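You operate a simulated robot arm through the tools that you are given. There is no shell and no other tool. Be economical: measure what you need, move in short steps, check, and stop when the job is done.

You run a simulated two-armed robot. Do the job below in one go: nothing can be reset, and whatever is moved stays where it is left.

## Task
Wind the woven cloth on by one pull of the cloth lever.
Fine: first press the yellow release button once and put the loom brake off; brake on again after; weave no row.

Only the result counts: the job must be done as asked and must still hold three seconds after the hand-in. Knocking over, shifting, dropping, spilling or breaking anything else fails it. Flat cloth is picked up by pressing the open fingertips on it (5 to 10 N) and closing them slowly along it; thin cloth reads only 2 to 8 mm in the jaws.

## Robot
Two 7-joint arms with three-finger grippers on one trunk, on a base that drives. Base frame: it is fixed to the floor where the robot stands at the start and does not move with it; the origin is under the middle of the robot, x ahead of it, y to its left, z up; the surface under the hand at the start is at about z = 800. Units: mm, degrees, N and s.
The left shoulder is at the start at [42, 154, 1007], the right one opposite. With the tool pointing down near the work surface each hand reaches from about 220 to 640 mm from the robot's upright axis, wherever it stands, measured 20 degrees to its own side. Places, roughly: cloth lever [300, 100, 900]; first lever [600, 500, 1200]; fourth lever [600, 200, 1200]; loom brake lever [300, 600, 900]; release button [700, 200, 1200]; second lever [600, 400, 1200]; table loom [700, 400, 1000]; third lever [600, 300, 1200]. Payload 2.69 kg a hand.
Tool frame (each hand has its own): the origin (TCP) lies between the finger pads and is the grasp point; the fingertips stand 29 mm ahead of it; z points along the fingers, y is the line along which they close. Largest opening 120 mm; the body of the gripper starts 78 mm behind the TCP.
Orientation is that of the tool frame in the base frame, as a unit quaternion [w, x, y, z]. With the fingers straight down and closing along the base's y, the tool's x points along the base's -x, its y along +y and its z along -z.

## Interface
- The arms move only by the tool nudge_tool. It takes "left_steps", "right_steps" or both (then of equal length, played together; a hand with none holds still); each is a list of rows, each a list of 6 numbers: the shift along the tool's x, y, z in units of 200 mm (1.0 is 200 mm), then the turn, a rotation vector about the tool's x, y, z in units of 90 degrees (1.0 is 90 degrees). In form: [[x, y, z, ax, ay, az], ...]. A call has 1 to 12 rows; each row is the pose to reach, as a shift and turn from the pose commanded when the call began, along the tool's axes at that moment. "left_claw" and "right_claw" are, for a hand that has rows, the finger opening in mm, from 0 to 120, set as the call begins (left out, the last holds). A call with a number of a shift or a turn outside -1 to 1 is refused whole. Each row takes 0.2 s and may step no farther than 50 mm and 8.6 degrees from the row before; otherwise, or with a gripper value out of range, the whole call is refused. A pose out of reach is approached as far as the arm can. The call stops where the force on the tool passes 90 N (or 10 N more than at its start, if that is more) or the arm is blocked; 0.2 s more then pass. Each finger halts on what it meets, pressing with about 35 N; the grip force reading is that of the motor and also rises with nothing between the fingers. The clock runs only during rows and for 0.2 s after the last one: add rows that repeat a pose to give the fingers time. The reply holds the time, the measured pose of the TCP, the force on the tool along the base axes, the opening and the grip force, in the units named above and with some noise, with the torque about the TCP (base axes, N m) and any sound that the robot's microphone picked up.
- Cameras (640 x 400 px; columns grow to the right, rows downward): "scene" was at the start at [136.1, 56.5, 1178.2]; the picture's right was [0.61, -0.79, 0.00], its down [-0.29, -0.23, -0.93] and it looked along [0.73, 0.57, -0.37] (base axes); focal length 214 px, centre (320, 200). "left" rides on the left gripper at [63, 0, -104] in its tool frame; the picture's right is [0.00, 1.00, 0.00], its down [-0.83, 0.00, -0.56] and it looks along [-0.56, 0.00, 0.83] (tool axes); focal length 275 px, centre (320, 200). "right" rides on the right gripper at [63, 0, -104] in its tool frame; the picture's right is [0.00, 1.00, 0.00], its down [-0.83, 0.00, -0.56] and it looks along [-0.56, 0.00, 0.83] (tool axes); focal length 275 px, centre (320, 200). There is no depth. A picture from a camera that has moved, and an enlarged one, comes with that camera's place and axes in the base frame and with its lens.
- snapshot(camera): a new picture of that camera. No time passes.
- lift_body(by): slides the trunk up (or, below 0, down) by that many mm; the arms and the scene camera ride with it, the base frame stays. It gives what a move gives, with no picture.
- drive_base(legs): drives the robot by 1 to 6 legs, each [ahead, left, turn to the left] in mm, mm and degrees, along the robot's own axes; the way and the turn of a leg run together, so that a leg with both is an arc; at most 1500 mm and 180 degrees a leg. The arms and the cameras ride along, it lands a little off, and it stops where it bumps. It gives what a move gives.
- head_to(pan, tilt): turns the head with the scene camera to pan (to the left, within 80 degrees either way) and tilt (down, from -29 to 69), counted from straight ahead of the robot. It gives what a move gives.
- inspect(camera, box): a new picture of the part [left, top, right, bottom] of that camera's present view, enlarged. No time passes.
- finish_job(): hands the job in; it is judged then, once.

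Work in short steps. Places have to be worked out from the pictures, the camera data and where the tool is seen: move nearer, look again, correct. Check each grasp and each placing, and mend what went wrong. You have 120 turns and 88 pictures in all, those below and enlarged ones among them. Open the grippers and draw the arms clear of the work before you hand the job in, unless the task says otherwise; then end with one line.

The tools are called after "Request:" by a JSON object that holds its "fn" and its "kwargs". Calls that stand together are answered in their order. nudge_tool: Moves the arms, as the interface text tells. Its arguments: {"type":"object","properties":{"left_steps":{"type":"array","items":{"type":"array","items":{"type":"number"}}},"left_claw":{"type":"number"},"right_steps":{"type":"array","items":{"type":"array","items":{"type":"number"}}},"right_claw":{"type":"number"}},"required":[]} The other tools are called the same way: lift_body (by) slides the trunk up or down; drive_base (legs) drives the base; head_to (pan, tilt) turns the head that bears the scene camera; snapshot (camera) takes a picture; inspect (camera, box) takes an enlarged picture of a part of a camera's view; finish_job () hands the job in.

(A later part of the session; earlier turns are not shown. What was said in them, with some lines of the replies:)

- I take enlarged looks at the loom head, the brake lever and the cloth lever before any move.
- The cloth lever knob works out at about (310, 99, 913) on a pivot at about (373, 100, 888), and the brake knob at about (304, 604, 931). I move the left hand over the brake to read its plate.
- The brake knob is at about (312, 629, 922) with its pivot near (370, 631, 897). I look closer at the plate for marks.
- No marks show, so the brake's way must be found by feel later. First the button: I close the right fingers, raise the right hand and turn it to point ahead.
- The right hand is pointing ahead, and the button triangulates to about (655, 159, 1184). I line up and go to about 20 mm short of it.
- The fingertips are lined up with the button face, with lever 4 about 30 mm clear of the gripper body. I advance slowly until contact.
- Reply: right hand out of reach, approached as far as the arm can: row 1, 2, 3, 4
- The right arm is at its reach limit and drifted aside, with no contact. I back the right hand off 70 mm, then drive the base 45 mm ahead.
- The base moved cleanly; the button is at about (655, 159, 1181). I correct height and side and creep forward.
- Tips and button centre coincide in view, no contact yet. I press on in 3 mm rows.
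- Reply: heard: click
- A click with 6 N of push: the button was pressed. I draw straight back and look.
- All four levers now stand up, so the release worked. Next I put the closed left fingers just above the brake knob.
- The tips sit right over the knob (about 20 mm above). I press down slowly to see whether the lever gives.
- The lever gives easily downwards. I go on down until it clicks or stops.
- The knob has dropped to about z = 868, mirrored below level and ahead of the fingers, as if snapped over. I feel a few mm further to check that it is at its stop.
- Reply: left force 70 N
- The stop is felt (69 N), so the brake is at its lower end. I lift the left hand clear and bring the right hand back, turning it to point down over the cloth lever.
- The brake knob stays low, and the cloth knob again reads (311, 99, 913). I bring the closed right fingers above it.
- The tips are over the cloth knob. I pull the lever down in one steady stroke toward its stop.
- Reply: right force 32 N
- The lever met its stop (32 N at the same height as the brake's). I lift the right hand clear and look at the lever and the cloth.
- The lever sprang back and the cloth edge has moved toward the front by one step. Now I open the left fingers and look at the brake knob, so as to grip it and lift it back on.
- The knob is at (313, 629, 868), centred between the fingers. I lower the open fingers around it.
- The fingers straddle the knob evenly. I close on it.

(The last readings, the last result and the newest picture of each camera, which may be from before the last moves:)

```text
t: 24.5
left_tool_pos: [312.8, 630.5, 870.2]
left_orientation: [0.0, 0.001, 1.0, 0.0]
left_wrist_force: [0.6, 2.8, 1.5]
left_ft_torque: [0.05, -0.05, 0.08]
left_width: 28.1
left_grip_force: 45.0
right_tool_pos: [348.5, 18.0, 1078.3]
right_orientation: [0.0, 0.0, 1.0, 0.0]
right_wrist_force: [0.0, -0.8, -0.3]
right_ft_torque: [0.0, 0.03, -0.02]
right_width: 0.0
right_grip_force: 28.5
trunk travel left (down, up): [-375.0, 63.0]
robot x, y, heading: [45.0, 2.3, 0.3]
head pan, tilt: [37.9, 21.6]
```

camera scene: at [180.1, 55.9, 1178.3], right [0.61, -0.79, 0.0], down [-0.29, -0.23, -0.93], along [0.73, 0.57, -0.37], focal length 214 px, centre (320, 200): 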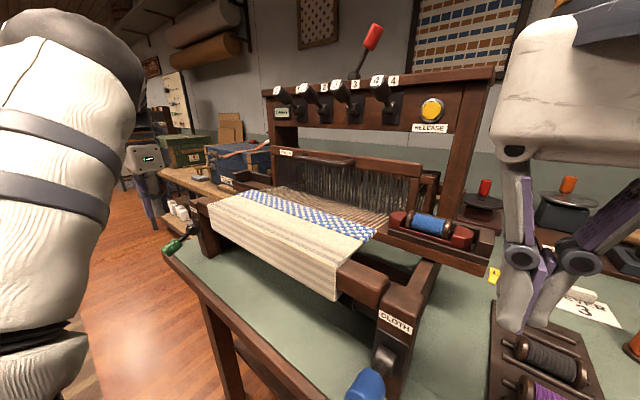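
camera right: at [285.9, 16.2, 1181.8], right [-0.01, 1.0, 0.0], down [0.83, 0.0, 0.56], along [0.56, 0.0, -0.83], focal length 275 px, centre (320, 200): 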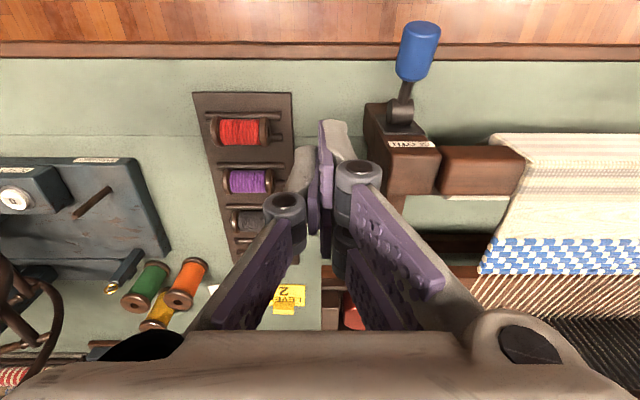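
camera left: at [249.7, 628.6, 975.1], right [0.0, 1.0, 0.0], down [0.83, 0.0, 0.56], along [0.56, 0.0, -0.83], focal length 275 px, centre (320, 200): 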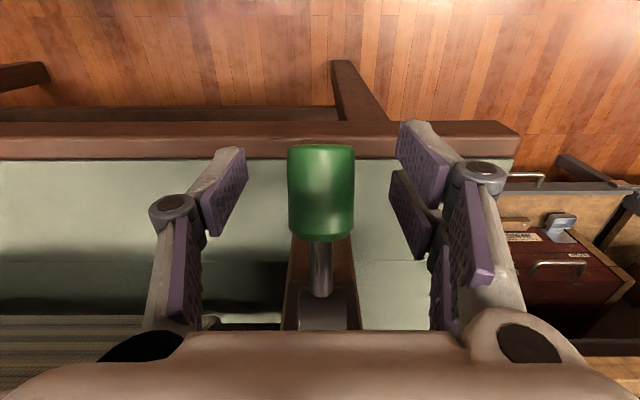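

A firm grip at 28 mm. I lift the knob along its arc about the pivot up to the upper stop.

Request:
{"fn": "nudge_tool", "kwargs": {"left_steps": [[0.02, 0, -0.05, 0, 0, 0], [0.03, 0, -0.1, 0, 0, 0], [0.032, 0, -0.14, 0, 0, 0], [0.03, 0, -0.18, 0, 0, 0], [0.022, 0, -0.22, 0, 0, 0], [0.012, 0, -0.25, 0, 0, 0], [0, 0, -0.28, 0, 0, 0]]}}

Request:
{"fn": "snapshot", "kwargs": {"camera": "left"}}

Request:
{"fn": "inspect", "kwargs": {"camera": "scene", "box": [120, 120, 240, 270]}}

```text
t: 26.1
left_tool_pos: [309.1, 629.4, 927.7]
left_orientation: [-0.001, -0.001, 1.0, 0.0]
left_wrist_force: [-12.3, -5.8, -18.7]
left_ft_torque: [-0.02, 1.49, -0.1]
left_width: 28.8
left_grip_force: 44.8
right_tool_pos: [348.8, 18.7, 1078.9]
right_orientation: [0.0, 0.0, 1.0, 0.0]
right_wrist_force: [0.6, -0.1, -0.4]
right_ft_torque: [0.02, -0.01, -0.03]
right_width: 0.3
right_grip_force: 28.5
trunk travel left (down, up): [-375.0, 63.0]
robot x, y, heading: [44.8, 1.5, 0.0]
head pan, tilt: [37.9, 21.6]
```

```text
50 pictures are left
camera left: at [247.9, 629.2, 1031.6], right [0.0, 1.0, 0.0], down [0.83, 0.0, 0.55], along [0.55, 0.0, -0.83], focal length 275 px, centre (320, 200)
```

left: 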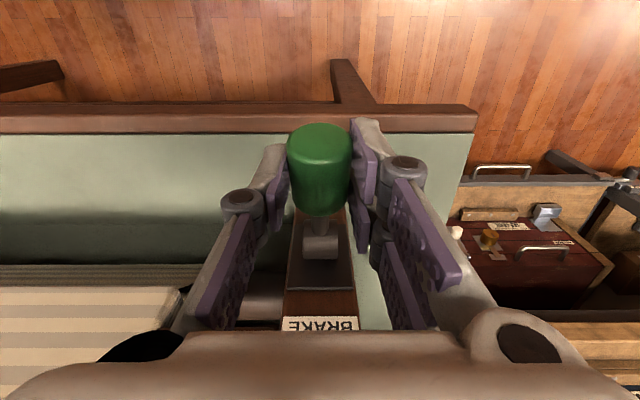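

```text
2.67 times, centred on (180, 195) of scene
camera zoom: at [179.7, 57.3, 1178.2], right [0.61, -0.79, 0.0], down [-0.29, -0.23, -0.93], along [0.73, 0.57, -0.37], focal length 572 px, centre (693, 213)
```

zoom: 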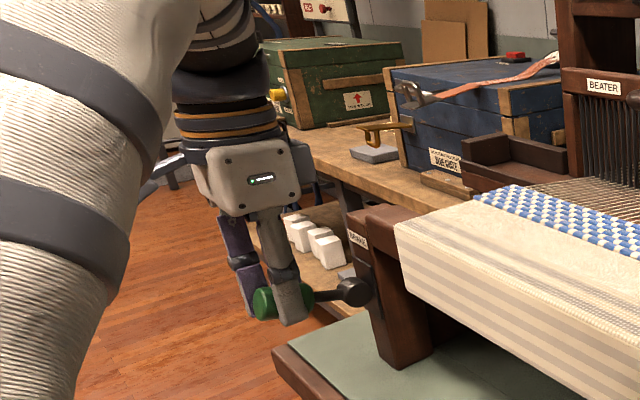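

The lever is nearly back up with 19 N resisting. I lift a few mm more to be sure it sits on the stop.

Request:
{"fn": "nudge_tool", "kwargs": {"left_steps": [[-0.015, 0, -0.015, 0, 0, 0], [-0.03, 0, -0.03, 0, 0, 0], [-0.03, 0, -0.03, 0, 0, 0]]}}

Request:
{"fn": "nudge_tool", "kwargs": {"left_steps": [[0, 0, 0, 0, 0, 0], [0, 0, 0, 0, 0, 0], [0, 0, 0, 0, 0, 0]], "left_claw": 75}}

Request:
{"fn": "snapshot", "kwargs": {"camera": "left"}}

Request:
{"fn": "inspect", "kwargs": {"camera": "scene", "box": [120, 120, 240, 270]}}

```text
t: 26.9
left_tool_pos: [314.4, 629.7, 933.1]
left_orientation: [-0.001, 0.0, 1.0, 0.001]
left_wrist_force: [-25.4, -2.4, -8.6]
left_ft_torque: [-0.15, 1.42, -0.05]
left_width: 28.9
left_grip_force: 45.1
right_tool_pos: [347.5, 16.9, 1079.0]
right_orientation: [0.002, 0.0, 1.0, 0.0]
right_wrist_force: [0.2, -0.1, 0.2]
right_ft_torque: [-0.03, 0.0, 0.0]
right_width: 0.0
right_grip_force: 28.7
trunk travel left (down, up): [-375.0, 63.0]
robot x, y, heading: [41.9, -1.1, 0.1]
head pan, tilt: [37.9, 21.6]
```

```text
t: 27.7
left_tool_pos: [318.4, 628.2, 933.5]
left_orientation: [0.0, 0.001, 1.0, 0.0]
left_wrist_force: [0.7, -0.6, 0.2]
left_ft_torque: [0.0, 0.0, 0.02]
left_width: 74.5
left_grip_force: 0.1
right_tool_pos: [349.0, 18.3, 1078.2]
right_orientation: [0.0, 0.0, 1.0, 0.001]
right_wrist_force: [-0.4, 0.4, -0.9]
right_ft_torque: [0.0, 0.04, 0.01]
right_width: 0.1
right_grip_force: 28.3
trunk travel left (down, up): [-375.0, 63.0]
robot x, y, heading: [48.3, -0.2, 0.1]
head pan, tilt: [37.9, 21.6]
```

```text
48 pictures are left
camera left: at [255.7, 628.2, 1037.5], right [0.01, 1.0, 0.0], down [0.83, 0.0, 0.56], along [0.56, 0.0, -0.83], focal length 275 px, centre (320, 200)
```

left: 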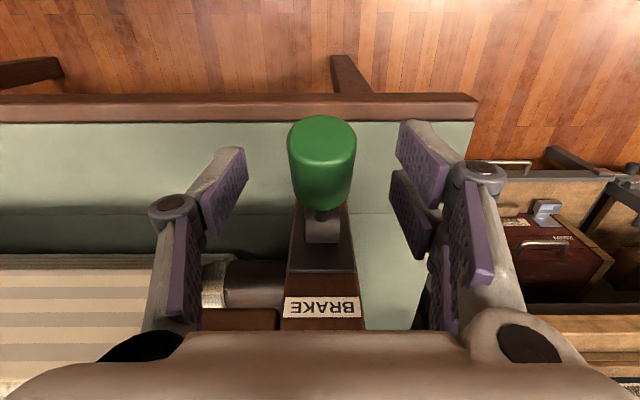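

```text
2.67 times, centred on (180, 195) of scene
camera zoom: at [180.3, 56.5, 1178.2], right [0.61, -0.79, 0.0], down [-0.29, -0.23, -0.93], along [0.73, 0.57, -0.37], focal length 572 px, centre (693, 213)
```

zoom: 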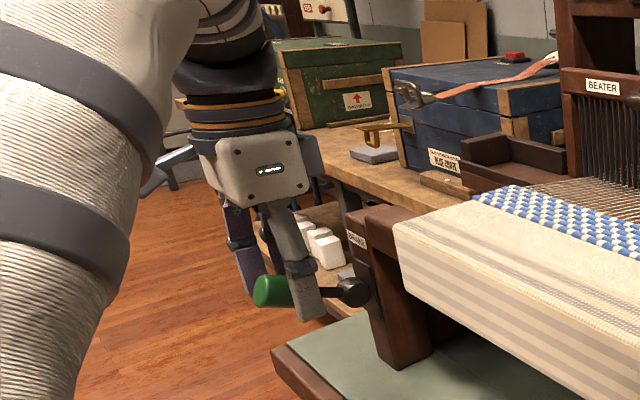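

The knob is back at its first angle and stays there with the fingers open. I lift the left hand straight up, and open and raise the right hand.

Request:
{"fn": "nudge_tool", "kwargs": {"left_steps": [[0, 0, -0.15, 0, 0, 0], [0, 0, -0.35, 0, 0, 0], [0, 0, -0.55, 0, 0, 0], [0.1, 0, -0.7, 0, 0, 0], [0.2, 0, -0.7, 0, 0, 0]], "right_steps": [[0, 0, 0, 0, 0, 0], [0, -0.1, 0, 0, 0, 0], [0, -0.2, 0, 0, 0, 0], [0, -0.3, 0, 0, 0, 0], [0, -0.4, 0, 0, 0, 0]], "right_claw": 80}}

Request:
{"fn": "snapshot", "kwargs": {"camera": "scene"}}

Request:
{"fn": "inspect", "kwargs": {"camera": "scene", "box": [120, 120, 240, 270]}}

Request:
{"fn": "inspect", "kwargs": {"camera": "scene", "box": [200, 70, 480, 250]}}

```text
t: 28.9
left_tool_pos: [275.4, 629.6, 1073.7]
left_orientation: [-0.001, -0.001, 1.0, -0.001]
left_wrist_force: [0.3, -0.4, -0.5]
left_ft_torque: [0.04, -0.01, 0.01]
left_width: 74.9
left_grip_force: 0.1
right_tool_pos: [346.7, -62.5, 1075.9]
right_orientation: [0.0, 0.0, 1.0, 0.0]
right_wrist_force: [-0.1, 1.1, -0.6]
right_ft_torque: [0.0, 0.02, -0.01]
right_width: 80.2
right_grip_force: 0.1
trunk travel left (down, up): [-375.0, 63.0]
robot x, y, heading: [49.1, -0.1, -0.0]
head pan, tilt: [37.9, 21.6]
```

```text
46 pictures are left
camera scene: at [180.3, 56.0, 1178.2], right [0.61, -0.79, 0.0], down [-0.29, -0.23, -0.93], along [0.73, 0.57, -0.37], focal length 214 px, centre (320, 200)
```

scene: 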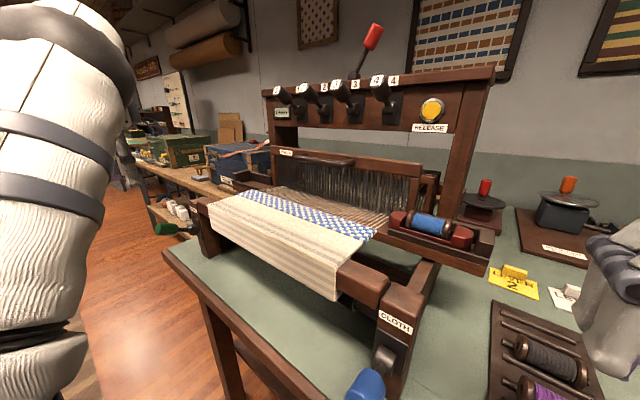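

```text
2.67 times, centred on (180, 195) of scene
camera zoom: at [180.3, 56.0, 1178.2], right [0.61, -0.79, 0.0], down [-0.29, -0.23, -0.93], along [0.73, 0.57, -0.37], focal length 572 px, centre (693, 213)
```

zoom: 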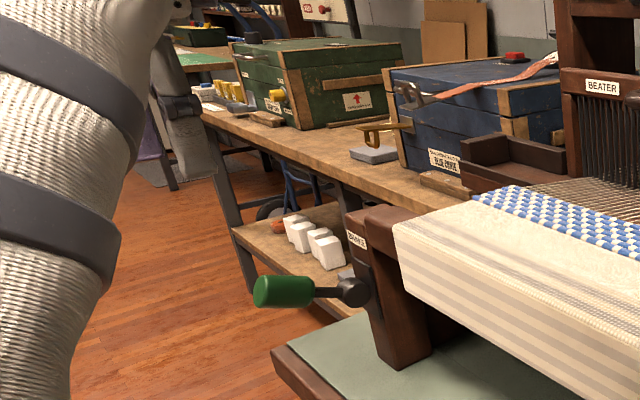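

```text
2.22 times, centred on (340, 160) of scene
camera zoom: at [180.3, 56.0, 1178.2], right [0.61, -0.79, 0.0], down [-0.29, -0.23, -0.93], along [0.73, 0.57, -0.37], focal length 477 px, centre (276, 289)
```

zoom: 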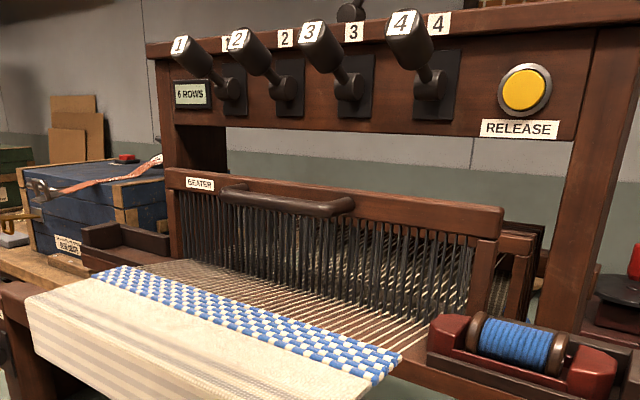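

The row counter still reads 6, the brake lever is back at its upper place, the cloth edge has wound forward and both hands are clear. I hand it in.

Request:
{"fn": "finish_job", "kwargs": {}}

```text
The job is handed in.
```

I pressed the release button once (all four levers came up) and put the brake off. One full pull of the cloth lever wound the cloth on, and the brake is on again. No row was woven: the counter still reads 6. The brake has no on/off marks, so I took its starting position, lever up, as on.
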